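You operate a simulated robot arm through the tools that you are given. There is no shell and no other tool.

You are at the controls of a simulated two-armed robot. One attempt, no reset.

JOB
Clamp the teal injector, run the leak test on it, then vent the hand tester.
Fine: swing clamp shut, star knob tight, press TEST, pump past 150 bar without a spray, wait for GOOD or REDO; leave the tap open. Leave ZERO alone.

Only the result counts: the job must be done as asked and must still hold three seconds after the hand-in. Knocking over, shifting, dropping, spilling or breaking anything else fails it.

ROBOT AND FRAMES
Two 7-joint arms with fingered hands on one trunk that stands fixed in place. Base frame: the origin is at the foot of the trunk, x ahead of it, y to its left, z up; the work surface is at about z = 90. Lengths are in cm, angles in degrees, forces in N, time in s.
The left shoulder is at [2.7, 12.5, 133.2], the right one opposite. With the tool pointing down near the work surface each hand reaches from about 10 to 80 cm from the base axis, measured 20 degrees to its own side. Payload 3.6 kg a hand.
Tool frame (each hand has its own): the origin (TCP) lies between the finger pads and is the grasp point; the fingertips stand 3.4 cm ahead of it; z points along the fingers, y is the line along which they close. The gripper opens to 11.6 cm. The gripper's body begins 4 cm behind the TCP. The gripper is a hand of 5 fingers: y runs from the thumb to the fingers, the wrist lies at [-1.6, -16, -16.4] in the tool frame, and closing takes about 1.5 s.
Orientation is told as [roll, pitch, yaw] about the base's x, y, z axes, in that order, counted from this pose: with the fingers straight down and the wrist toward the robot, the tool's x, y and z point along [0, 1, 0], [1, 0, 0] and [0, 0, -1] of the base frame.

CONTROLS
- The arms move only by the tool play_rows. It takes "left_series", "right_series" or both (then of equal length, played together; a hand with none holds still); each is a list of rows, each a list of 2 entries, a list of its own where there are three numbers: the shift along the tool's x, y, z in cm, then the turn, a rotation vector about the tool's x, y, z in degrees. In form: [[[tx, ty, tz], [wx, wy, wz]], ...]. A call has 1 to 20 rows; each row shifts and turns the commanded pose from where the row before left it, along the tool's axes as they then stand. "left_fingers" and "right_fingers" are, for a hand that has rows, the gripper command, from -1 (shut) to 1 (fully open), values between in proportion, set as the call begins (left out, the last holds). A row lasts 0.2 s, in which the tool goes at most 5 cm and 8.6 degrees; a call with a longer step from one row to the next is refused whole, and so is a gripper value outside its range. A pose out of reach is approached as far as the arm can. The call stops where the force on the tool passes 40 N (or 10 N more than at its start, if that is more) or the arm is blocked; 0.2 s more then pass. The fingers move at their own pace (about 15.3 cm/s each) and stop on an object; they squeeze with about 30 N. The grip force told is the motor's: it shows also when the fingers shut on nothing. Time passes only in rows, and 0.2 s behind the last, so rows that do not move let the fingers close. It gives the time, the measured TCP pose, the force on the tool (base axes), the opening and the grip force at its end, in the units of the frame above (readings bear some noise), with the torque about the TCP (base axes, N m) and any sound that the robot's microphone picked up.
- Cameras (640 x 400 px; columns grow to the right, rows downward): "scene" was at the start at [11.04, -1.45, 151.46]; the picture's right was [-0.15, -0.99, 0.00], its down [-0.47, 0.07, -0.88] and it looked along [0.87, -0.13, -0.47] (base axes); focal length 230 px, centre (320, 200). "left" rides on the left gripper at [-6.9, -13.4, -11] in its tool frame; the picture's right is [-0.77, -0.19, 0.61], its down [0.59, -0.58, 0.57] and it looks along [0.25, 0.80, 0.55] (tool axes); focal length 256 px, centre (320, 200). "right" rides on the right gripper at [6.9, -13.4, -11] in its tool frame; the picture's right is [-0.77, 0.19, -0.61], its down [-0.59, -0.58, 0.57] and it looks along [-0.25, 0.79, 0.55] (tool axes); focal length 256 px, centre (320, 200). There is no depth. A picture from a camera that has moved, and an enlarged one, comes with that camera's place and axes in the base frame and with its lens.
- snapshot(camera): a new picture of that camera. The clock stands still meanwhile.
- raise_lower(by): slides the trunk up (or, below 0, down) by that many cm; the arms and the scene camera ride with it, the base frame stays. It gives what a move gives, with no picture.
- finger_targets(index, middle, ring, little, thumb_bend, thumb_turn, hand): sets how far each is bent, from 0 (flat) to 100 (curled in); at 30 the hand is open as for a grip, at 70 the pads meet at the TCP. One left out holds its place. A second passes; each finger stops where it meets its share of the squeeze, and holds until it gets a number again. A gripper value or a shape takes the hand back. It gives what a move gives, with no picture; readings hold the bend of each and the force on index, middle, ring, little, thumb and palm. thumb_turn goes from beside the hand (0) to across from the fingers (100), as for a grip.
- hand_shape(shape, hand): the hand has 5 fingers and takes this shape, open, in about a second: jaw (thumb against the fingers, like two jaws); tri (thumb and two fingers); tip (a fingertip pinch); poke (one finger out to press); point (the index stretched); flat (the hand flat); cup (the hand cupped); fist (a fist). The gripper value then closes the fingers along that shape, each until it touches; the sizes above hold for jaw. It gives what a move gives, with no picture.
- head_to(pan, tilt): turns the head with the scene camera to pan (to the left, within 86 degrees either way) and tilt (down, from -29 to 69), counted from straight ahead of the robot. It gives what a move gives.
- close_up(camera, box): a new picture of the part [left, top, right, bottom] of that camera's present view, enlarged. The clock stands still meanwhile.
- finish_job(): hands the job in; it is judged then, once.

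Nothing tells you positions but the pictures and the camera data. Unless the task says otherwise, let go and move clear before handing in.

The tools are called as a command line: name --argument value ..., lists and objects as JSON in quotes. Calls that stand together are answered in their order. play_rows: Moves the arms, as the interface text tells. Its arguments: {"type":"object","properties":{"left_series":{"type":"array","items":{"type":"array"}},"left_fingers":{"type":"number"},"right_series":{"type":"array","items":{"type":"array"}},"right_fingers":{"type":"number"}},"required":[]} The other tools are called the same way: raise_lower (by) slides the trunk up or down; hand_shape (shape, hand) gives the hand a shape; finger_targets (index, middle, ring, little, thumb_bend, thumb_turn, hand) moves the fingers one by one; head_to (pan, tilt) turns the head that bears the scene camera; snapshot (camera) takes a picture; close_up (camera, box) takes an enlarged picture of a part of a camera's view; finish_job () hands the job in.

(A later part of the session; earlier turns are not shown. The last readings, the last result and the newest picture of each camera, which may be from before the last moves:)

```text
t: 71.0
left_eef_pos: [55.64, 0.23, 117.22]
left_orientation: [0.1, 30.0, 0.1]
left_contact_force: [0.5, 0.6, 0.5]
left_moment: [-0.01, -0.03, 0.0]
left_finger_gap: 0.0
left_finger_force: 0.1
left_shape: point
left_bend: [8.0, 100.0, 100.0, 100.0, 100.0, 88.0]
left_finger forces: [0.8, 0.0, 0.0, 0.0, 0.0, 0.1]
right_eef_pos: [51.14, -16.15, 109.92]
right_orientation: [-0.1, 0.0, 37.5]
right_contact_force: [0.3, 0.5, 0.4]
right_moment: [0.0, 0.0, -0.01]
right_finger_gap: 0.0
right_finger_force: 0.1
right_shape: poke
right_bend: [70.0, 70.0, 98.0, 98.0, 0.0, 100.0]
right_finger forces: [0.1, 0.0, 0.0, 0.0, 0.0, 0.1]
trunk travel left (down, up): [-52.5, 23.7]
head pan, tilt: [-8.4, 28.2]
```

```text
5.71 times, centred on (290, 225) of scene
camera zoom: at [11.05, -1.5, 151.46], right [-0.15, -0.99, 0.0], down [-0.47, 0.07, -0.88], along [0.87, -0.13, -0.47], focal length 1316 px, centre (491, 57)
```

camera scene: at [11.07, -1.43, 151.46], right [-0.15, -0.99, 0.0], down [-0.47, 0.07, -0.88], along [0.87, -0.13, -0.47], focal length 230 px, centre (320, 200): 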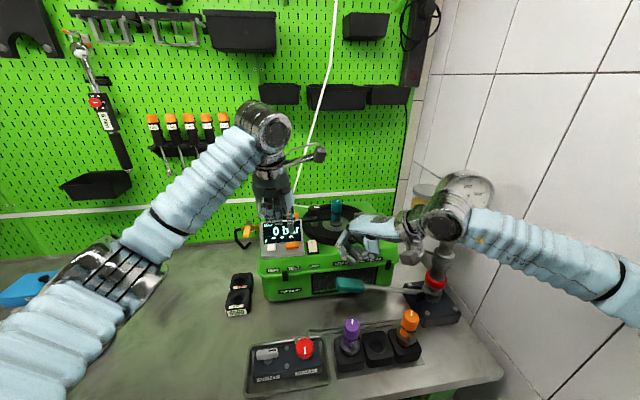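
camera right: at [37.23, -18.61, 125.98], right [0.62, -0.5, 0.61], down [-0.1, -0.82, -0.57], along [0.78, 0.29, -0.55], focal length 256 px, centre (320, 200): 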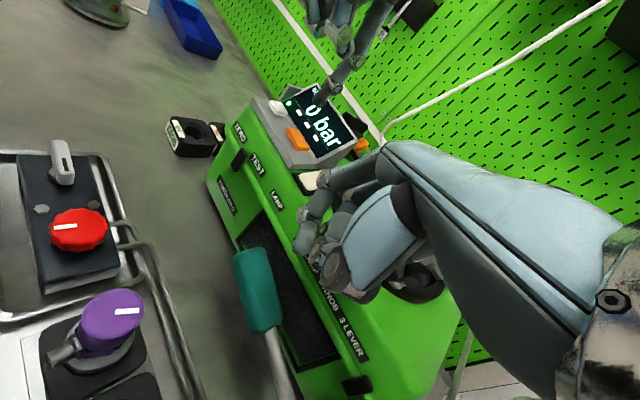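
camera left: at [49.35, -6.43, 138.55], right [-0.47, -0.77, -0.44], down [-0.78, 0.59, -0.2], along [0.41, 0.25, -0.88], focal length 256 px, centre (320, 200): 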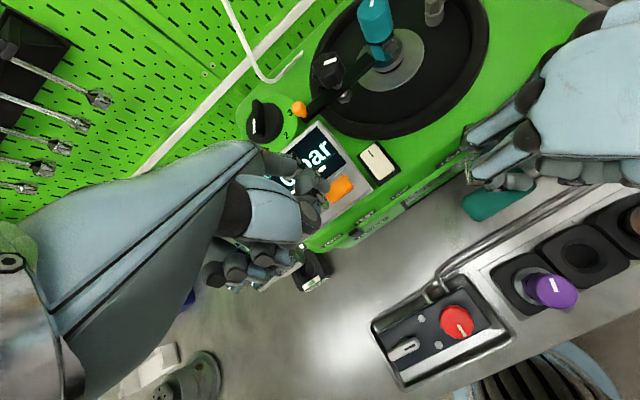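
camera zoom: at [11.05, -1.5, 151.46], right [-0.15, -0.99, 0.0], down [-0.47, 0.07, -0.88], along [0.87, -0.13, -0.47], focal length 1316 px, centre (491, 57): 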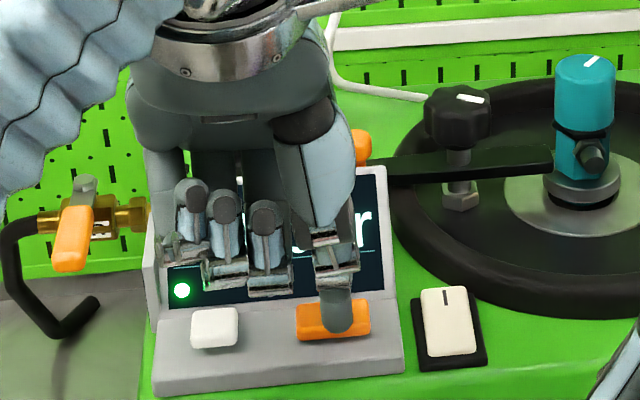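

There's light contact. I'll press in further and watch the display from the right camera.

play_rows --left_series '[[[0, 0.1, 0.173], [0, 0, 0]], [[0, 0.1, 0.173], [0, 0, 0]], [[0, 0, 0], [0, 0, 0]]]'

close_up --camera "right" --box '[280, 50, 420, 150]'

close_up --camera "scene" --box '[250, 190, 330, 260]'

```text
t: 71.8
left_eef_pos: [55.68, 0.25, 116.78]
left_orientation: [-0.1, 30.0, 0.0]
left_contact_force: [-0.5, 0.4, 2.3]
left_moment: [-0.02, -0.12, 0.01]
left_finger_gap: 10.78
left_finger_force: 0.1
left_shape: point
left_bend: [9.0, 100.0, 100.0, 100.0, 100.0, 88.0]
left_finger forces: [2.4, 0.1, 0.1, 0.0, 0.0, 0.1]
right_eef_pos: [51.23, -16.0, 109.92]
right_orientation: [0.1, 0.0, 37.4]
right_contact_force: [-0.8, 0.6, 0.0]
right_moment: [-0.05, -0.02, 0.0]
right_finger_gap: 0.02
right_finger_force: 0.2
right_shape: poke
right_bend: [70.0, 70.0, 98.0, 98.0, 0.0, 100.0]
right_finger forces: [0.0, 0.0, 0.1, 0.0, 0.1, 0.0]
trunk travel left (down, up): [-52.5, 23.7]
head pan, tilt: [-8.4, 28.2]
heard: click
```

```text
4.00 times, centred on (350, 100) of right
camera zoom: at [36.4, -18.66, 121.05], right [0.62, -0.5, 0.61], down [-0.1, -0.82, -0.57], along [0.78, 0.29, -0.55], focal length 1024 px, centre (200, 600)
```

zoom: 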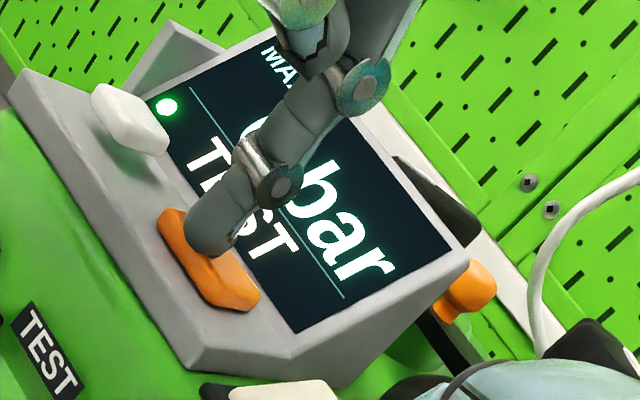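

```text
5.71 times, centred on (290, 225) of scene
camera zoom: at [11.02, -1.48, 151.47], right [-0.15, -0.99, 0.0], down [-0.47, 0.07, -0.88], along [0.87, -0.13, -0.47], focal length 1316 px, centre (491, 57)
```

zoom: 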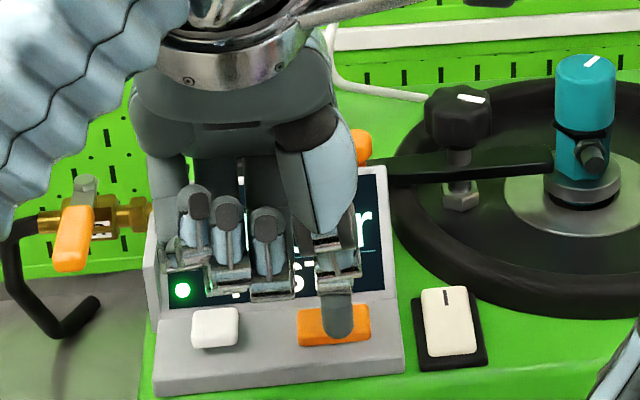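

TEST registered: there was a click and the display shows "TEST". I'll retract the left hand and begin pushing the lever down with the right.

play_rows --left_series '[[[0, -1.0, -1.73], [0, 0, 0]], [[0, -1.0, -1.73], [0, 0, 0]], [[0, -1.5, -2.6], [0, 0, 0]], [[0, -4, -1], [0, 0, 0]], [[0, -4, -1], [0, 0, 0]], [[0, -4, -1], [0, 0, 0]], [[0, 0, 0], [0, 0, 0]]]' --right_series '[[[0, 0, 0.5], [0, 0, 0]], [[0, 0, 0.5], [0, 0, 0]], [[0, 0, 0.5], [0, 0, 0]], [[0, 0, 0.5], [0, 0, 0]], [[0, 0, 0.5], [0, 0, 0]], [[0, 0, 0.5], [0, 0, 0]], [[0, 0, 0], [0, 0, 0]]]'

snapshot --camera "scene"

close_up --camera "scene" --box '[320, 200, 460, 310]'

close_up --camera "scene" --box '[250, 210, 330, 260]'

close_up --camera "scene" --box '[430, 150, 510, 230]'

```text
t: 73.4
left_eef_pos: [46.74, 0.27, 132.67]
left_orientation: [0.0, 30.1, 0.0]
left_contact_force: [0.0, -0.5, -0.2]
left_moment: [0.02, 0.0, 0.02]
left_finger_gap: 10.81
left_finger_force: 0.0
left_shape: point
left_bend: [8.0, 100.0, 100.0, 100.0, 100.0, 88.0]
left_finger forces: [0.0, 0.0, 0.0, 0.0, 0.1, 0.0]
right_eef_pos: [51.49, -15.91, 106.8]
right_orientation: [0.0, 0.1, 37.5]
right_contact_force: [0.0, -0.4, -0.1]
right_moment: [0.01, -0.01, 0.05]
right_finger_gap: 0.0
right_finger_force: 0.2
right_shape: poke
right_bend: [70.0, 70.0, 98.0, 98.0, 0.0, 100.0]
right_finger forces: [0.6, 0.1, 0.0, 0.0, 0.0, 0.1]
trunk travel left (down, up): [-52.5, 23.7]
head pan, tilt: [-8.4, 28.2]
```

```text
taken
camera scene: at [11.1, -1.49, 151.45], right [-0.15, -0.99, 0.0], down [-0.47, 0.07, -0.88], along [0.87, -0.13, -0.47], focal length 230 px, centre (320, 200)
```

scene: 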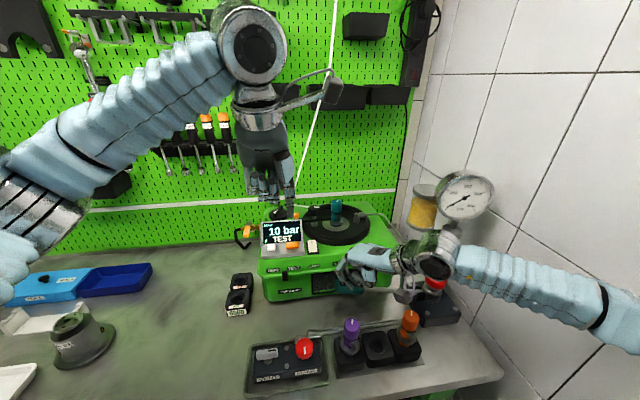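

```text
3.64 times, centred on (390, 255) of scene
camera zoom: at [11.1, -1.49, 151.45], right [-0.15, -0.99, 0.0], down [-0.47, 0.07, -0.88], along [0.87, -0.13, -0.47], focal length 838 px, centre (66, 0)
```

zoom: 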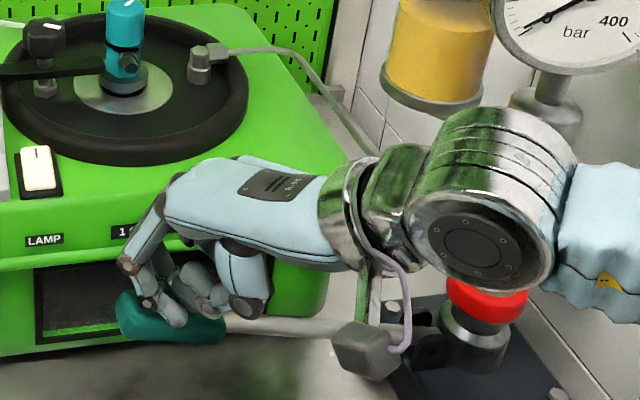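

```text
8.00 times, centred on (290, 235) of scene
camera zoom: at [11.1, -1.49, 151.45], right [-0.15, -0.99, 0.0], down [-0.47, 0.07, -0.88], along [0.87, -0.13, -0.47], focal length 1843 px, centre (560, -80)
```

zoom: 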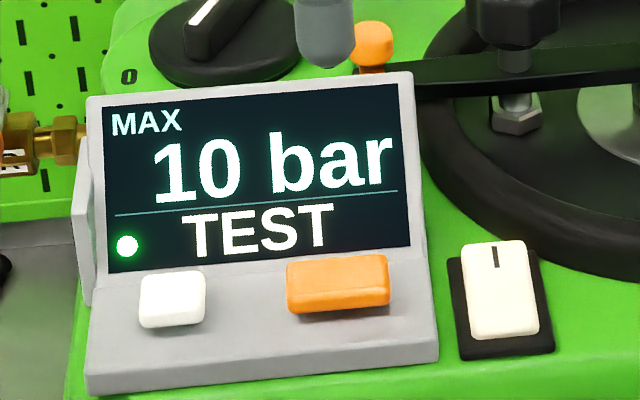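

```text
5.00 times, centred on (470, 190) of scene
camera zoom: at [11.1, -1.49, 151.45], right [-0.15, -0.99, 0.0], down [-0.47, 0.07, -0.88], along [0.87, -0.13, -0.47], focal length 1152 px, centre (-430, 250)
```

zoom: 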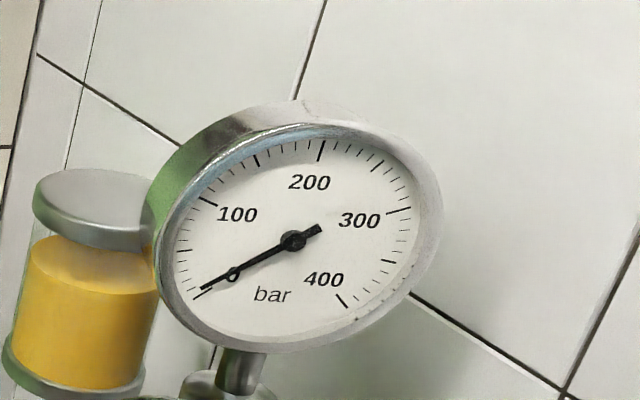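

Pressure is building: the display shows 10 bar and TEST, so VENT is closed. I'll continue the down stroke.

play_rows --right_series '[[[0, 0, 0.5], [0, 0, 0]], [[0, 0, 0.5], [0, 0, 0]], [[0, 0, 0.5], [0, 0, 0]], [[0, 0, 0.5], [0, 0, 0]], [[0, 0, 0.5], [0, 0, 0]], [[0, 0, 0], [0, 0, 0]]]'

close_up --camera "scene" --box '[320, 200, 460, 310]'

close_up --camera "scene" --box '[250, 210, 330, 260]'

close_up --camera "scene" --box '[430, 150, 510, 230]'

close_up --camera "right" --box '[200, 60, 420, 350]'

```text
t: 74.8
left_eef_pos: [46.65, 0.2, 132.61]
left_orientation: [0.0, 29.9, 0.0]
left_contact_force: [0.6, -0.4, -1.5]
left_moment: [0.02, 0.0, 0.0]
left_finger_gap: 10.8
left_finger_force: 0.1
left_shape: point
left_bend: [8.0, 100.0, 100.0, 100.0, 100.0, 88.0]
left_finger forces: [0.1, 0.0, 0.0, 0.0, 0.0, 0.1]
right_eef_pos: [51.34, -16.04, 104.3]
right_orientation: [0.0, -0.1, 37.6]
right_contact_force: [-1.0, -0.4, 1.9]
right_moment: [0.01, 0.03, 0.02]
right_finger_gap: 0.01
right_finger_force: 0.1
right_shape: poke
right_bend: [70.0, 70.0, 98.0, 98.0, 0.0, 100.0]
right_finger forces: [1.2, 0.1, 0.1, 0.0, 0.0, 0.0]
trunk travel left (down, up): [-52.5, 23.7]
head pan, tilt: [-8.4, 28.2]
```

```text
3.64 times, centred on (390, 255) of scene
camera zoom: at [11.02, -1.48, 151.46], right [-0.15, -0.99, 0.0], down [-0.47, 0.07, -0.88], along [0.87, -0.13, -0.47], focal length 838 px, centre (66, 0)
```

zoom: 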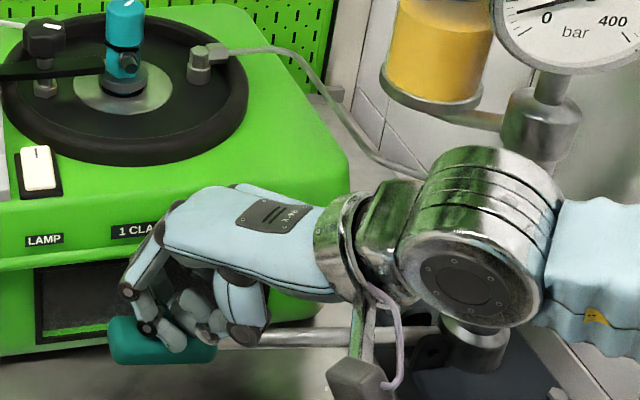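

```text
8.00 times, centred on (290, 235) of scene
camera zoom: at [11.02, -1.48, 151.46], right [-0.15, -0.99, 0.0], down [-0.47, 0.07, -0.88], along [0.87, -0.13, -0.47], focal length 1843 px, centre (560, -80)
```

zoom: 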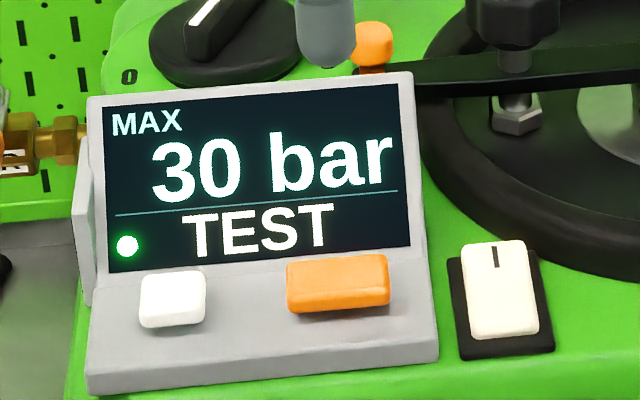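

```text
5.00 times, centred on (470, 190) of scene
camera zoom: at [11.02, -1.48, 151.46], right [-0.15, -0.99, 0.0], down [-0.47, 0.07, -0.88], along [0.87, -0.13, -0.47], focal length 1152 px, centre (-430, 250)
```

zoom: 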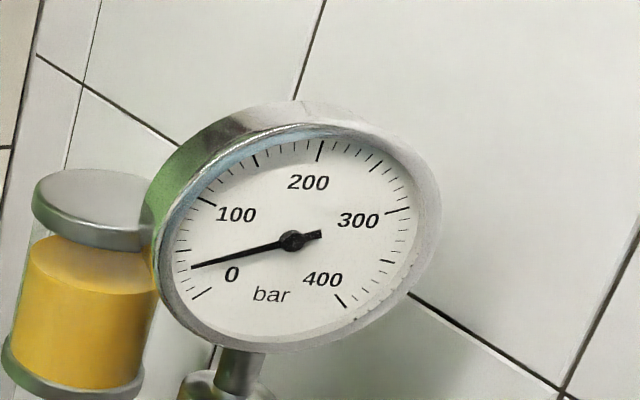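

```text
1.38 times, centred on (310, 205) of right
camera zoom: at [36.54, -18.69, 115.58], right [0.62, -0.5, 0.61], down [-0.1, -0.82, -0.57], along [0.78, 0.29, -0.55], focal length 353 px, centre (334, 193)
```

zoom: 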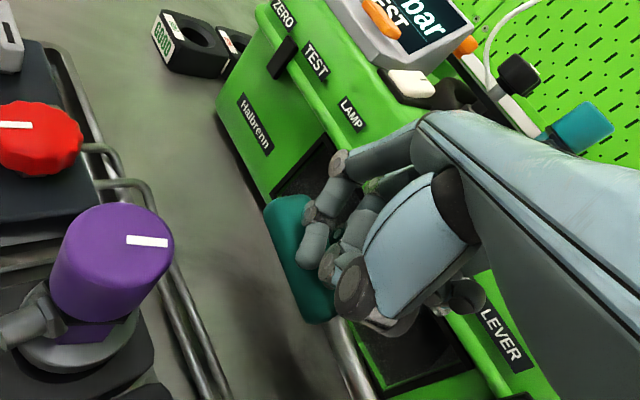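

30 bar now, and the resistance is light. I'll continue down.

play_rows --right_series '[[[0, 0, 0.5], [0, 0, 0]], [[0, 0, 0.5], [0, 0, 0]], [[0, 0, 0.5], [0, 0, 0]], [[0, 0, 0.5], [0, 0, 0]], [[0, 0, 0.5], [0, 0, 0]], [[0, 0, 0], [0, 0, 0]]]'

close_up --camera "scene" --box '[320, 200, 460, 310]'

close_up --camera "scene" --box '[250, 210, 330, 260]'

close_up --camera "right" --box '[200, 60, 420, 350]'

```text
t: 76.2
left_eef_pos: [46.68, 0.27, 132.61]
left_orientation: [0.0, 30.1, -0.1]
left_contact_force: [0.4, 0.2, -0.4]
left_moment: [0.03, 0.01, -0.01]
left_finger_gap: 10.78
left_finger_force: 0.0
left_shape: point
left_bend: [8.0, 100.0, 100.0, 100.0, 100.0, 88.0]
left_finger forces: [0.0, 0.0, 0.0, 0.0, 0.0, 0.1]
right_eef_pos: [51.25, -16.1, 101.86]
right_orientation: [0.0, 0.0, 37.4]
right_contact_force: [0.7, 0.6, 2.2]
right_moment: [0.03, -0.02, -0.01]
right_finger_gap: 0.0
right_finger_force: 0.0
right_shape: poke
right_bend: [70.0, 70.0, 98.0, 98.0, 0.0, 100.0]
right_finger forces: [1.7, 0.0, 0.0, 0.0, 0.0, 0.0]
trunk travel left (down, up): [-52.5, 23.7]
head pan, tilt: [-8.4, 28.2]
```

```text
3.64 times, centred on (390, 255) of scene
camera zoom: at [11.04, -1.46, 151.46], right [-0.15, -0.99, 0.0], down [-0.47, 0.07, -0.88], along [0.87, -0.13, -0.47], focal length 838 px, centre (66, 0)
```

zoom: 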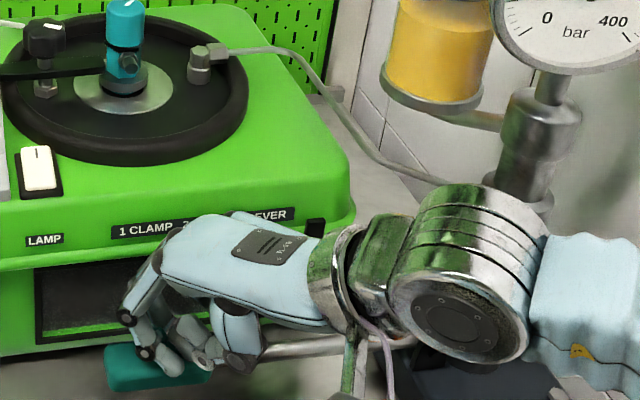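

```text
8.00 times, centred on (290, 235) of scene
camera zoom: at [11.04, -1.46, 151.46], right [-0.15, -0.99, 0.0], down [-0.47, 0.07, -0.88], along [0.87, -0.13, -0.47], focal length 1843 px, centre (560, -80)
```

zoom: 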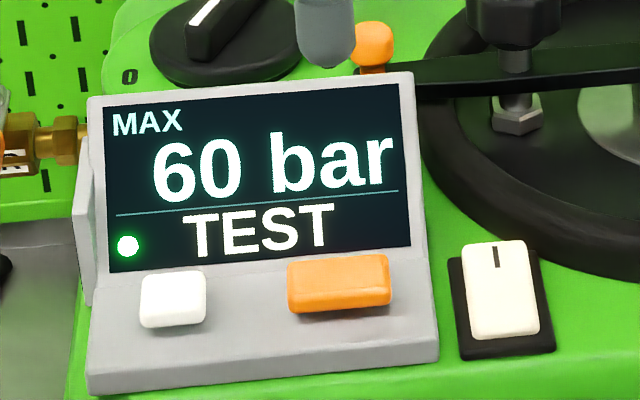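

```text
1.38 times, centred on (310, 205) of right
camera zoom: at [36.44, -18.6, 113.1], right [0.62, -0.5, 0.61], down [-0.1, -0.82, -0.57], along [0.78, 0.29, -0.55], focal length 353 px, centre (334, 193)
```

zoom: 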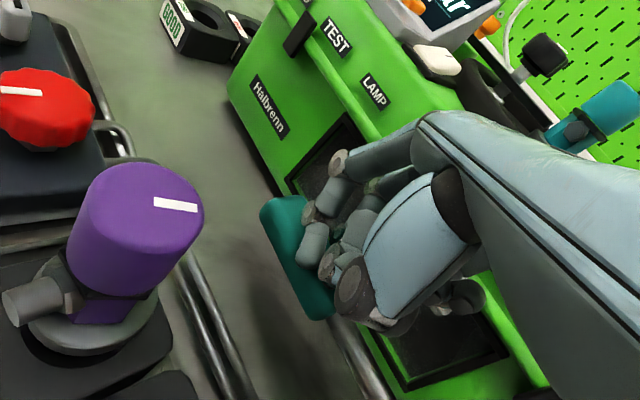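

60 bar. I'll continue the same stroke.

play_rows --right_series '[[[0, 0, 0.5], [0, 0, 0]], [[0, 0, 0.5], [0, 0, 0]], [[0, 0, 0.5], [0, 0, 0]], [[0, 0, 0.5], [0, 0, 0]], [[0, 0, 0], [0, 0, 0]]]'

close_up --camera "scene" --box '[320, 220, 460, 330]'

close_up --camera "scene" --box '[250, 210, 330, 260]'

close_up --camera "right" --box '[200, 60, 420, 350]'

```text
t: 77.3
left_eef_pos: [46.56, 0.41, 132.66]
left_orientation: [0.0, 29.9, 0.0]
left_contact_force: [0.8, 0.2, 0.1]
left_moment: [0.01, 0.01, 0.01]
left_finger_gap: 10.8
left_finger_force: 0.0
left_shape: point
left_bend: [8.0, 100.0, 100.0, 100.0, 100.0, 88.0]
left_finger forces: [0.1, 0.0, 0.0, 0.0, 0.1, 0.1]
right_eef_pos: [51.6, -15.58, 101.13]
right_orientation: [-0.3, -1.4, 37.7]
right_contact_force: [-8.6, -0.9, 17.7]
right_moment: [-0.04, 0.37, 0.01]
right_finger_gap: 0.0
right_finger_force: 0.1
right_shape: poke
right_bend: [70.0, 70.0, 98.0, 98.0, 0.0, 100.0]
right_finger forces: [13.8, 4.8, 0.0, 0.1, 0.1, 0.0]
trunk travel left (down, up): [-52.5, 23.7]
head pan, tilt: [-8.4, 28.2]
stopped in row 5 (right hand): the force on the tool passed its limit at 42 N (the readings are from after the stop); the commanded pose is now the measured one
```

```text
3.64 times, centred on (390, 275) of scene
camera zoom: at [10.84, -1.51, 151.47], right [-0.15, -0.99, 0.0], down [-0.47, 0.07, -0.88], along [0.87, -0.13, -0.47], focal length 838 px, centre (66, -73)
```

zoom: 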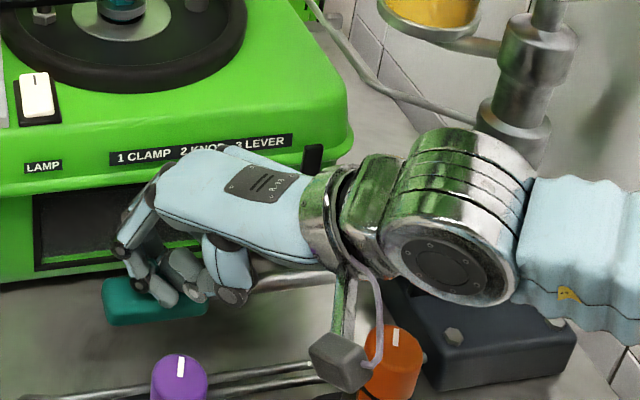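

```text
8.00 times, centred on (290, 235) of scene
camera zoom: at [10.84, -1.51, 151.47], right [-0.15, -0.99, 0.0], down [-0.47, 0.07, -0.88], along [0.87, -0.13, -0.47], focal length 1843 px, centre (560, -80)
```

zoom: 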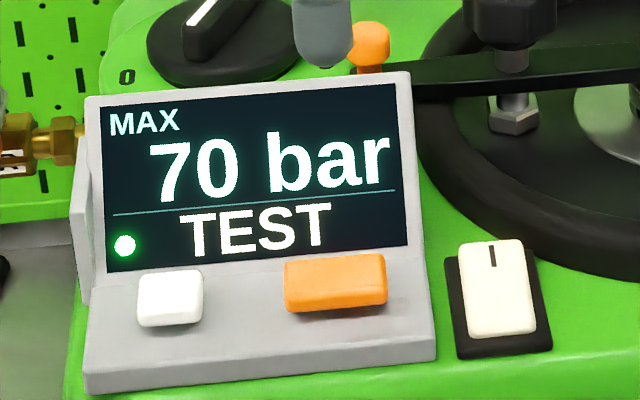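

```text
1.38 times, centred on (310, 205) of right
camera zoom: at [36.49, -18.44, 111.87], right [0.6, -0.5, 0.62], down [-0.08, -0.81, -0.58], along [0.79, 0.3, -0.53], focal length 353 px, centre (334, 193)
```

zoom: 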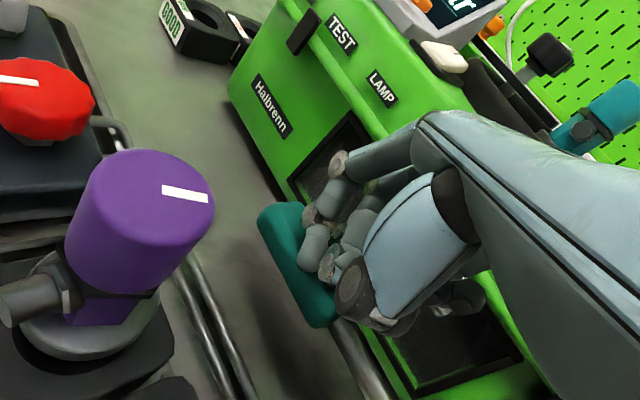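

That's the bottom of the stroke at 70 bar. I'll raise the hand and see whether the lever returns by itself.

play_rows --right_series '[[[0, 0, -1], [0, 0, 0]], [[0, 0, -1], [0, 0, 0]], [[0, 0, -1], [0, 0, 0]], [[0, 0, 0], [0, 0, 0]]]'

close_up --camera "scene" --box '[320, 220, 460, 330]'

close_up --camera "scene" --box '[250, 210, 330, 260]'

close_up --camera "right" --box '[200, 60, 420, 350]'

close_up --camera "scene" --box '[430, 150, 510, 230]'

```text
t: 78.3
left_eef_pos: [46.57, 0.23, 132.66]
left_orientation: [0.0, 29.9, 0.0]
left_contact_force: [0.0, -0.1, 0.0]
left_moment: [0.04, -0.03, -0.04]
left_finger_gap: 10.8
left_finger_force: 0.0
left_shape: point
left_bend: [8.0, 100.0, 100.0, 100.0, 100.0, 88.0]
left_finger forces: [0.0, 0.1, 0.0, 0.1, 0.0, 0.1]
right_eef_pos: [51.7, -15.87, 103.72]
right_orientation: [-0.2, -0.9, 37.6]
right_contact_force: [0.3, -0.4, 1.6]
right_moment: [0.0, -0.03, 0.0]
right_finger_gap: 0.0
right_finger_force: 0.0
right_shape: poke
right_bend: [70.0, 70.0, 98.0, 98.0, 0.0, 100.0]
right_finger forces: [1.2, 0.1, 0.1, 0.0, 0.0, 0.1]
trunk travel left (down, up): [-52.5, 23.7]
head pan, tilt: [-8.4, 28.2]
```

```text
3.64 times, centred on (390, 275) of scene
camera zoom: at [11.05, -1.49, 151.46], right [-0.15, -0.99, 0.0], down [-0.47, 0.07, -0.88], along [0.87, -0.13, -0.47], focal length 838 px, centre (66, -73)
```

zoom: 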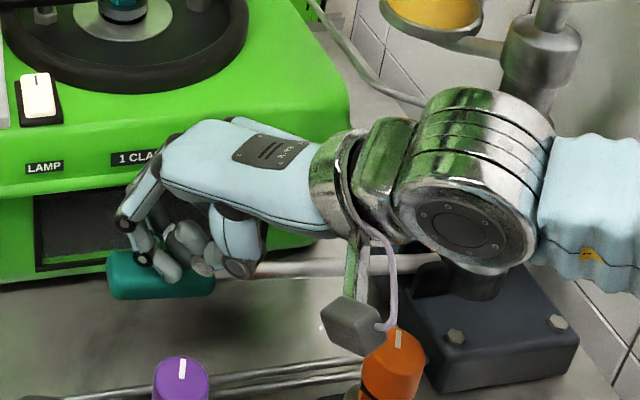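

```text
8.00 times, centred on (290, 235) of scene
camera zoom: at [11.05, -1.49, 151.46], right [-0.15, -0.99, 0.0], down [-0.47, 0.07, -0.88], along [0.87, -0.13, -0.47], focal length 1843 px, centre (560, -80)
```

zoom: 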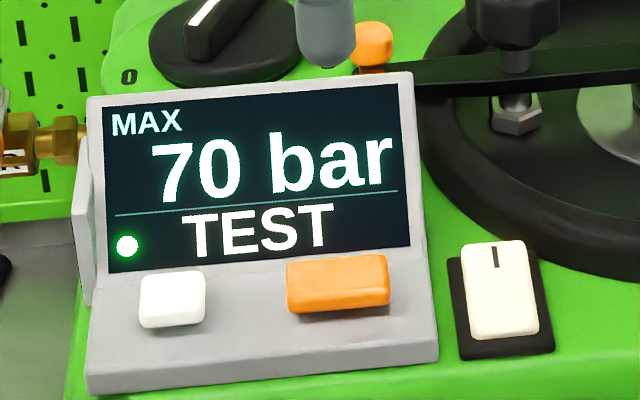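

```text
1.38 times, centred on (310, 205) of right
camera zoom: at [36.61, -18.57, 114.66], right [0.61, -0.5, 0.62], down [-0.09, -0.82, -0.57], along [0.79, 0.29, -0.54], focal length 353 px, centre (334, 193)
```

zoom: 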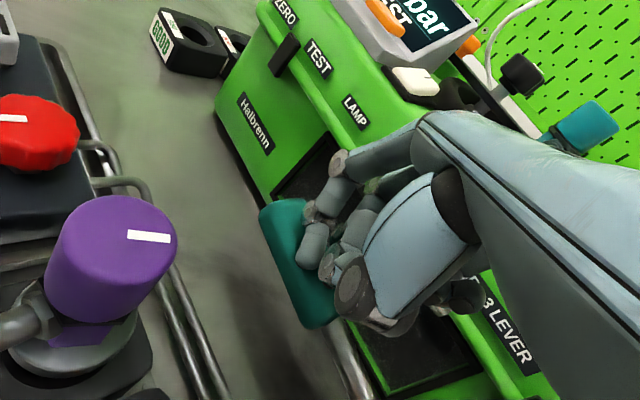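

```text
5.00 times, centred on (470, 190) of scene
camera zoom: at [11.05, -1.49, 151.46], right [-0.15, -0.99, 0.0], down [-0.47, 0.07, -0.88], along [0.87, -0.13, -0.47], focal length 1152 px, centre (-430, 250)
```

zoom: 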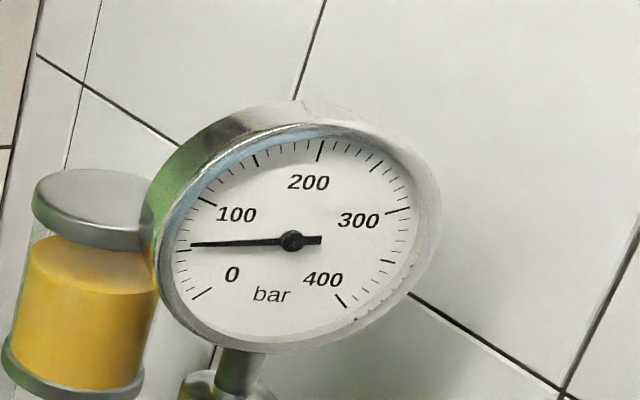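

The lever springs back by itself and follows the hand. The gauge reads about 55 bar with MAX 70 held on the display. I'll do a second full stroke.

play_rows --right_series '[[[0.18, -0.24, -1.375], [0, 0, 0]], [[0, 0, -1.375], [0, 0, 0]], [[0, 0, -1.375], [0, 0, 0]], [[0, 0, -1.375], [0, 0, 0]], [[0, 0, 0], [0, 0, 0]], [[0, 0, 0.62], [0, 0, 0]], [[0, 0, 0.62], [0, 0, 0]], [[0, 0, 0.62], [0, 0, 0]], [[0, 0, 0.62], [0, 0, 0]], [[0, 0, 0.62], [0, 0, 0]], [[0, 0, 0.62], [0, 0, 0]], [[0, 0, 0.62], [0, 0, 0]], [[0, 0, 0.62], [0, 0, 0]], [[0, 0, 0.62], [0, 0, 0]], [[0, 0, 0.62], [0, 0, 0]], [[0, 0, 0.62], [0, 0, 0]], [[0, 0, 0.4], [0, 0, 0]]]'

close_up --camera "scene" --box '[250, 210, 330, 260]'

close_up --camera "scene" --box '[430, 150, 510, 230]'

close_up --camera "scene" --box '[320, 180, 460, 330]'

```text
t: 81.9
left_eef_pos: [46.65, 0.23, 132.69]
left_orientation: [0.1, 30.0, 0.0]
left_contact_force: [0.1, -0.2, -0.2]
left_moment: [-0.01, -0.01, 0.0]
left_finger_gap: 10.82
left_finger_force: 0.0
left_shape: point
left_bend: [8.0, 100.0, 100.0, 100.0, 100.0, 88.0]
left_finger forces: [0.1, 0.1, 0.0, 0.0, 0.1, 0.0]
right_eef_pos: [51.48, -15.87, 102.06]
right_orientation: [-0.3, -1.0, 37.6]
right_contact_force: [-0.5, 0.9, 2.3]
right_moment: [0.04, 0.04, -0.04]
right_finger_gap: 0.0
right_finger_force: 0.1
right_shape: poke
right_bend: [70.0, 70.0, 98.0, 98.0, 0.0, 100.0]
right_finger forces: [1.9, 0.0, 0.0, 0.1, 0.1, 0.1]
trunk travel left (down, up): [-52.5, 23.7]
head pan, tilt: [-8.4, 28.2]
```

```text
8.00 times, centred on (290, 235) of scene
camera zoom: at [11.03, -1.46, 151.46], right [-0.15, -0.99, 0.0], down [-0.47, 0.07, -0.88], along [0.87, -0.13, -0.47], focal length 1843 px, centre (560, -80)
```

zoom: 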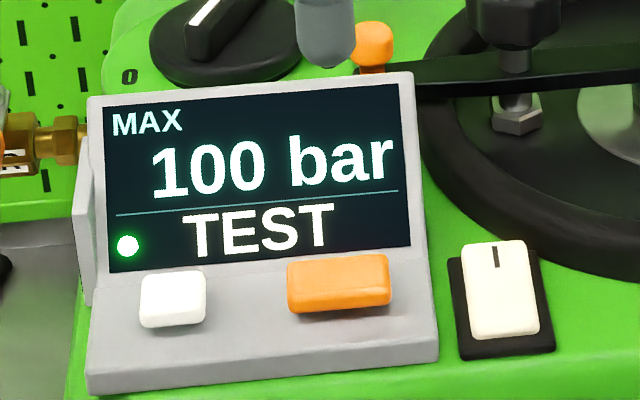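

```text
5.00 times, centred on (470, 190) of scene
camera zoom: at [11.03, -1.46, 151.46], right [-0.15, -0.99, 0.0], down [-0.47, 0.07, -0.88], along [0.87, -0.13, -0.47], focal length 1152 px, centre (-430, 250)
```

zoom: 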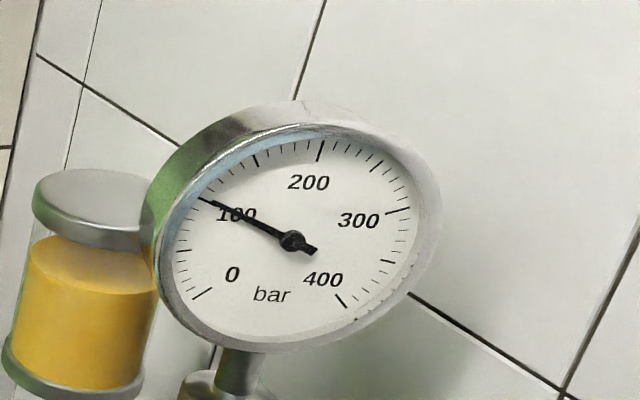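

```text
2.67 times, centred on (390, 255) of scene
camera zoom: at [11.03, -1.46, 151.46], right [-0.15, -0.99, 0.0], down [-0.47, 0.07, -0.88], along [0.87, -0.13, -0.47], focal length 614 px, centre (133, 53)
```

zoom: 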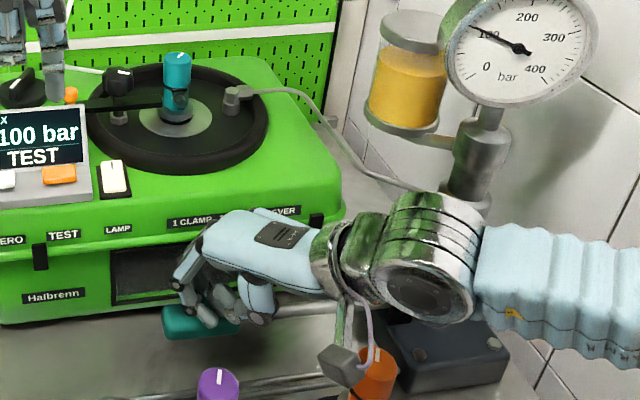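

100 bar, but the pressure seems to bleed down between strokes, so I'll pump faster. Third stroke: quick return, then down.

play_rows --right_series '[[[0, 0, -2.4], [0, 0, 0]], [[0, 0, -2.4], [0, 0, 0]], [[0, 0, -2.4], [0, 0, 0]], [[0, 0, 0], [0, 0, 0]], [[0, 0, 1.25], [0, 0, 0]], [[0, 0, 1.25], [0, 0, 0]], [[0, 0, 1.25], [0, 0, 0]], [[0, 0, 1.25], [0, 0, 0]], [[0, 0, 1.25], [0, 0, 0]], [[0, 0, 1.15], [0, 0, 0]]]'

close_up --camera "scene" --box '[250, 210, 330, 260]'

close_up --camera "scene" --box '[430, 150, 510, 230]'

close_up --camera "scene" --box '[320, 180, 460, 330]'

```text
t: 84.1
left_eef_pos: [46.68, 0.33, 132.54]
left_orientation: [0.1, 30.0, 0.0]
left_contact_force: [-0.6, -0.2, 0.1]
left_moment: [-0.03, 0.0, 0.05]
left_finger_gap: 10.78
left_finger_force: 0.0
left_shape: point
left_bend: [8.0, 100.0, 100.0, 100.0, 100.0, 88.0]
left_finger forces: [0.0, 0.0, 0.1, 0.1, 0.0, 0.0]
right_eef_pos: [51.23, -15.92, 101.79]
right_orientation: [-0.4, -0.8, 37.6]
right_contact_force: [0.0, 1.5, 1.6]
right_moment: [0.03, 0.0, 0.03]
right_finger_gap: 0.02
right_finger_force: 0.1
right_shape: poke
right_bend: [70.0, 70.0, 98.0, 98.0, 0.0, 100.0]
right_finger forces: [2.1, 0.0, 0.0, 0.0, 0.0, 0.0]
trunk travel left (down, up): [-52.5, 23.7]
head pan, tilt: [-8.4, 28.2]
```

```text
8.00 times, centred on (290, 235) of scene
camera zoom: at [11.05, -1.46, 151.46], right [-0.15, -0.99, 0.0], down [-0.47, 0.07, -0.88], along [0.87, -0.13, -0.47], focal length 1843 px, centre (560, -80)
```

zoom: 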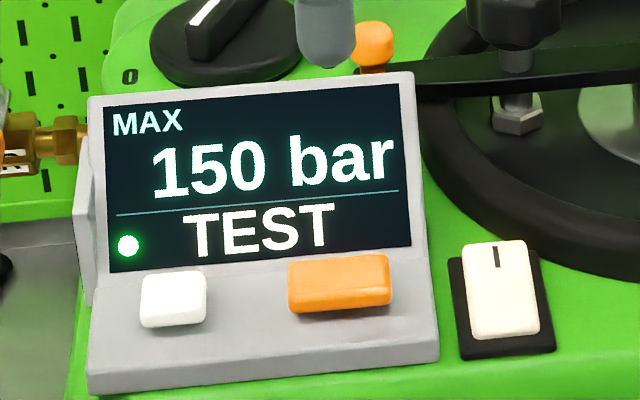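

```text
5.00 times, centred on (470, 190) of scene
camera zoom: at [11.05, -1.46, 151.46], right [-0.15, -0.99, 0.0], down [-0.47, 0.07, -0.88], along [0.87, -0.13, -0.47], focal length 1152 px, centre (-430, 250)
```

zoom: 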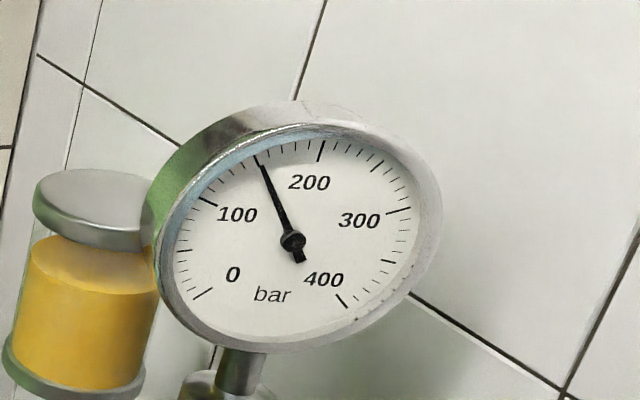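

```text
2.67 times, centred on (390, 255) of scene
camera zoom: at [11.05, -1.46, 151.46], right [-0.15, -0.99, 0.0], down [-0.47, 0.07, -0.88], along [0.87, -0.13, -0.47], focal length 614 px, centre (133, 53)
```

zoom: 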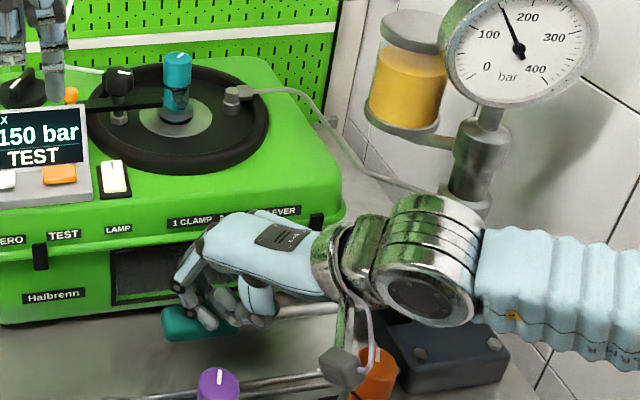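

150 bar at near-full stroke. I'll press the last half centimetre to see whether it goes past 150.

play_rows --right_series '[[[0, 0, 0.3], [0, 0, 0]], [[0, 0, 0.25], [0, 0, 0]]]'

close_up --camera "scene" --box '[250, 210, 330, 260]'

close_up --camera "scene" --box '[430, 150, 510, 230]'

```text
t: 84.7
left_eef_pos: [46.64, 0.23, 132.59]
left_orientation: [0.0, 30.0, -0.1]
left_contact_force: [0.2, 0.0, 0.3]
left_moment: [0.0, 0.01, 0.03]
left_finger_gap: 10.81
left_finger_force: 0.0
left_shape: point
left_bend: [8.0, 100.0, 100.0, 100.0, 100.0, 88.0]
left_finger forces: [0.1, 0.1, 0.0, 0.0, 0.0, 0.1]
right_eef_pos: [51.37, -15.93, 101.13]
right_orientation: [-0.3, -1.0, 37.6]
right_contact_force: [1.0, 1.6, 2.4]
right_moment: [0.05, 0.02, -0.02]
right_finger_gap: 0.0
right_finger_force: 0.0
right_shape: poke
right_bend: [70.0, 70.0, 98.0, 98.0, 0.0, 100.0]
right_finger forces: [2.1, 0.1, 0.0, 0.0, 0.0, 0.0]
trunk travel left (down, up): [-52.5, 23.7]
head pan, tilt: [-8.4, 28.2]
```

```text
8.00 times, centred on (290, 235) of scene
camera zoom: at [11.04, -1.46, 151.46], right [-0.15, -0.99, 0.0], down [-0.47, 0.07, -0.88], along [0.87, -0.13, -0.47], focal length 1843 px, centre (560, -80)
```

zoom: 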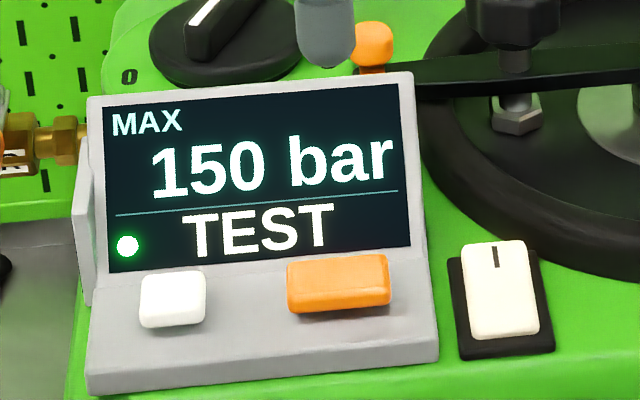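

```text
5.00 times, centred on (470, 190) of scene
camera zoom: at [11.04, -1.46, 151.46], right [-0.15, -0.99, 0.0], down [-0.47, 0.07, -0.88], along [0.87, -0.13, -0.47], focal length 1152 px, centre (-430, 250)
```

zoom: 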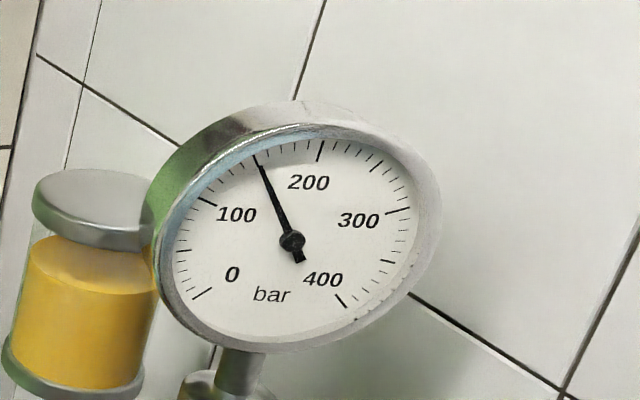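

The display is still at 150 and TEST. I'll do a partial fourth stroke to get moderately past 150 without overshooting.

play_rows --right_series '[[[0, 0, -2.7], [0, 0, 0]], [[0, 0, -2.7], [0, 0, 0]], [[0, 0, -2.7], [0, 0, 0]], [[0, 0, 1.2], [0, 0, 0]], [[0, 0, 1.2], [0, 0, 0]], [[0, 0, 1.2], [0, 0, 0]]]'

close_up --camera "scene" --box '[250, 210, 330, 260]'

close_up --camera "scene" --box '[430, 150, 510, 230]'

close_up --camera "scene" --box '[320, 180, 460, 330]'

```text
t: 86.1
left_eef_pos: [46.75, 0.3, 132.6]
left_orientation: [0.1, 29.9, -0.1]
left_contact_force: [0.0, -1.2, 0.7]
left_moment: [0.0, 0.03, 0.0]
left_finger_gap: 10.8
left_finger_force: 0.0
left_shape: point
left_bend: [8.0, 100.0, 100.0, 100.0, 100.0, 88.0]
left_finger forces: [0.0, 0.1, 0.1, 0.1, 0.1, 0.0]
right_eef_pos: [51.2, -15.92, 105.82]
right_orientation: [-0.3, -0.9, 37.6]
right_contact_force: [-0.4, 0.8, 1.3]
right_moment: [0.01, 0.03, -0.02]
right_finger_gap: 0.03
right_finger_force: 0.1
right_shape: poke
right_bend: [70.0, 70.0, 98.0, 98.0, 0.0, 100.0]
right_finger forces: [1.2, 0.0, 0.0, 0.0, 0.0, 0.0]
trunk travel left (down, up): [-52.5, 23.7]
head pan, tilt: [-8.4, 28.2]
```

```text
8.00 times, centred on (290, 235) of scene
camera zoom: at [11.06, -1.48, 151.46], right [-0.15, -0.99, 0.0], down [-0.47, 0.07, -0.88], along [0.87, -0.13, -0.47], focal length 1843 px, centre (560, -80)
```

zoom: 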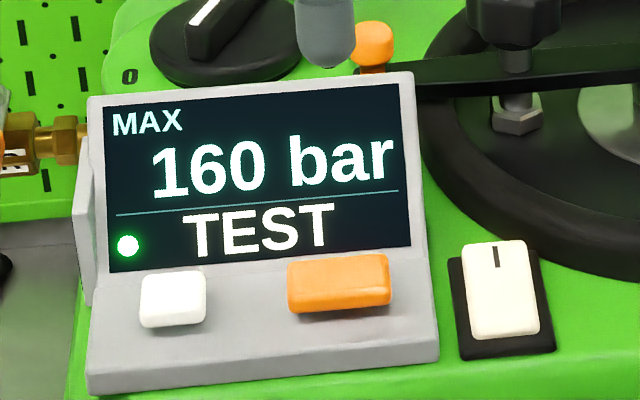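

```text
5.00 times, centred on (470, 190) of scene
camera zoom: at [11.06, -1.48, 151.46], right [-0.15, -0.99, 0.0], down [-0.47, 0.07, -0.88], along [0.87, -0.13, -0.47], focal length 1152 px, centre (-430, 250)
```

zoom: 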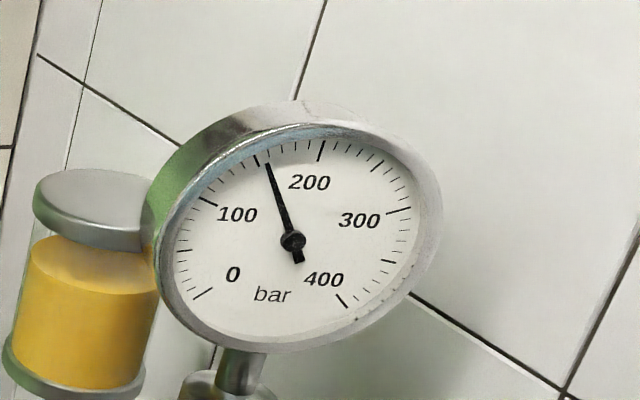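

```text
2.67 times, centred on (390, 255) of scene
camera zoom: at [11.06, -1.48, 151.46], right [-0.15, -0.99, 0.0], down [-0.47, 0.07, -0.88], along [0.87, -0.13, -0.47], focal length 614 px, centre (133, 53)
```

zoom: 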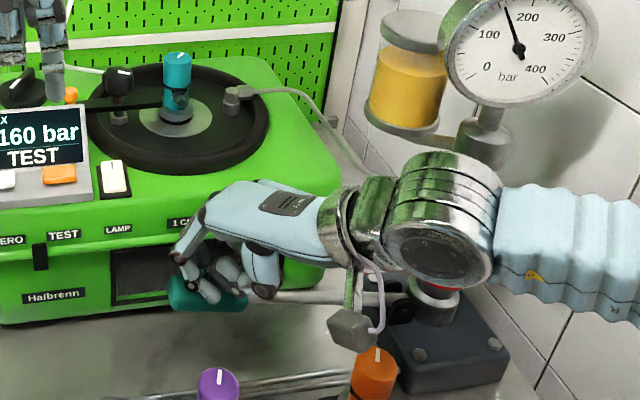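

It's now 160 bar, past 150 with no spray. I'll hold still and wait for the verdict.

play_rows --right_series '[[[0, 0, 0], [0, 0, 0]], [[0, 0, 0], [0, 0, 0]], [[0, 0, 0], [0, 0, 0]], [[0, 0, 0], [0, 0, 0]], [[0, 0, 0], [0, 0, 0]]]'

close_up --camera "scene" --box '[250, 210, 330, 260]'

close_up --camera "scene" --box '[430, 150, 510, 230]'

```text
t: 87.3
left_eef_pos: [46.66, 0.25, 132.6]
left_orientation: [-0.1, 30.0, 0.0]
left_contact_force: [0.3, 0.1, 0.1]
left_moment: [0.01, 0.03, 0.01]
left_finger_gap: 10.78
left_finger_force: 0.0
left_shape: point
left_bend: [8.0, 100.0, 100.0, 100.0, 100.0, 88.0]
left_finger forces: [0.1, 0.0, 0.0, 0.0, 0.0, 0.1]
right_eef_pos: [51.3, -15.87, 105.72]
right_orientation: [-0.2, -1.0, 37.7]
right_contact_force: [0.4, -0.8, 1.0]
right_moment: [-0.02, 0.02, 0.0]
right_finger_gap: 0.03
right_finger_force: 0.0
right_shape: poke
right_bend: [70.0, 70.0, 98.0, 98.0, 0.0, 100.0]
right_finger forces: [0.8, 0.1, 0.0, 0.1, 0.0, 0.0]
trunk travel left (down, up): [-52.5, 23.7]
head pan, tilt: [-8.4, 28.2]
```

```text
8.00 times, centred on (290, 235) of scene
camera zoom: at [11.04, -1.49, 151.46], right [-0.15, -0.99, 0.0], down [-0.47, 0.07, -0.88], along [0.87, -0.13, -0.47], focal length 1843 px, centre (560, -80)
```

zoom: 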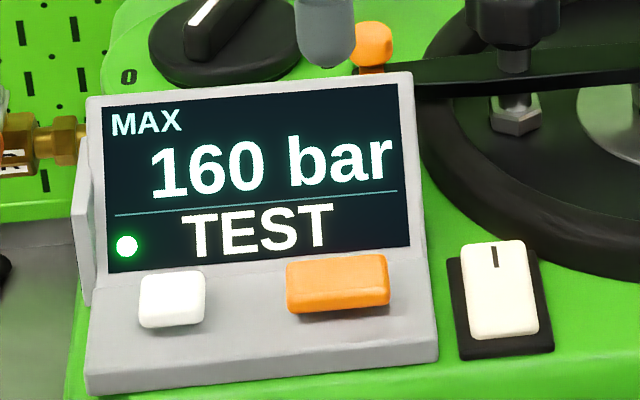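

```text
5.00 times, centred on (470, 190) of scene
camera zoom: at [11.04, -1.49, 151.46], right [-0.15, -0.99, 0.0], down [-0.47, 0.07, -0.88], along [0.87, -0.13, -0.47], focal length 1152 px, centre (-430, 250)
```

zoom: 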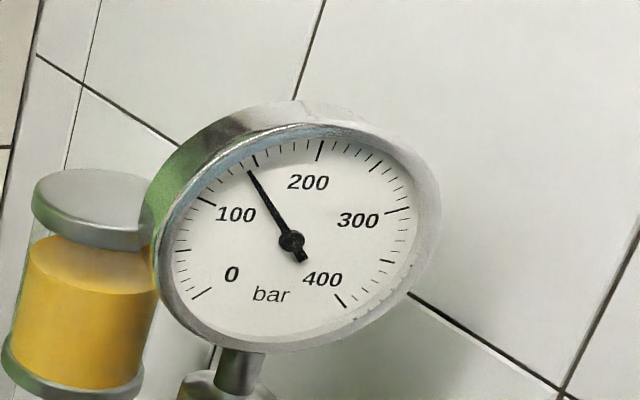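

The gauge is dropping (≈140), so the injector leaks, which may yield a REDO. I'll keep waiting for the verdict.

play_rows --right_series '[[[0, 0, 0], [0, 0, 0]], [[0, 0, 0], [0, 0, 0]], [[0, 0, 0], [0, 0, 0]], [[0, 0, 0], [0, 0, 0]], [[0, 0, 0], [0, 0, 0]], [[0, 0, 0], [0, 0, 0]], [[0, 0, 0], [0, 0, 0]], [[0, 0, 0], [0, 0, 0]], [[0, 0, 0], [0, 0, 0]], [[0, 0, 0], [0, 0, 0]]]'

close_up --camera "scene" --box '[250, 210, 330, 260]'

close_up --camera "scene" --box '[430, 150, 510, 230]'

```text
t: 89.5
left_eef_pos: [46.61, 0.22, 132.62]
left_orientation: [0.0, 30.0, 0.0]
left_contact_force: [-0.2, 0.3, -0.4]
left_moment: [-0.01, -0.04, -0.03]
left_finger_gap: 10.79
left_finger_force: 0.0
left_shape: point
left_bend: [8.0, 100.0, 100.0, 100.0, 100.0, 88.0]
left_finger forces: [0.1, 0.0, 0.0, 0.1, 0.1, 0.1]
right_eef_pos: [51.19, -15.84, 105.82]
right_orientation: [-0.3, -1.0, 37.6]
right_contact_force: [-0.4, -0.2, 1.1]
right_moment: [0.01, 0.02, -0.02]
right_finger_gap: 0.0
right_finger_force: 0.1
right_shape: poke
right_bend: [70.0, 70.0, 98.0, 98.0, 0.0, 100.0]
right_finger forces: [0.8, 0.0, 0.0, 0.0, 0.0, 0.0]
trunk travel left (down, up): [-52.5, 23.7]
head pan, tilt: [-8.4, 28.2]
```

```text
8.00 times, centred on (290, 235) of scene
camera zoom: at [11.04, -1.49, 151.46], right [-0.15, -0.99, 0.0], down [-0.47, 0.07, -0.88], along [0.87, -0.13, -0.47], focal length 1843 px, centre (560, -80)
```

zoom: 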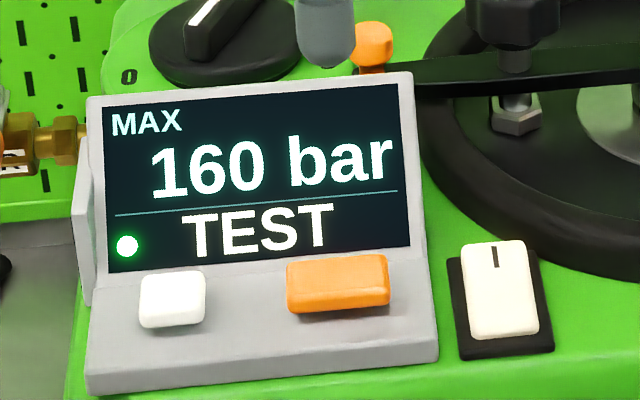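

```text
5.00 times, centred on (470, 190) of scene
camera zoom: at [11.04, -1.49, 151.46], right [-0.15, -0.99, 0.0], down [-0.47, 0.07, -0.88], along [0.87, -0.13, -0.47], focal length 1152 px, centre (-430, 250)
```

zoom: 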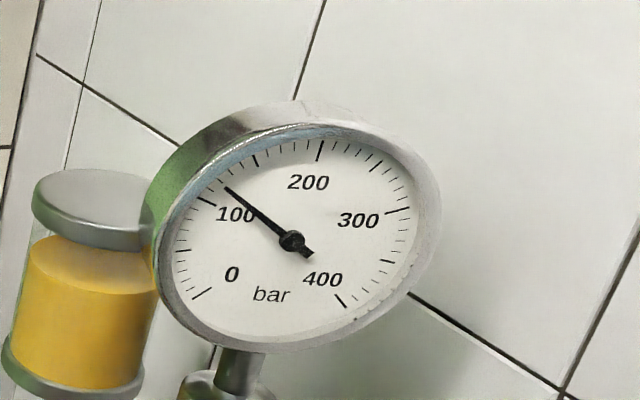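

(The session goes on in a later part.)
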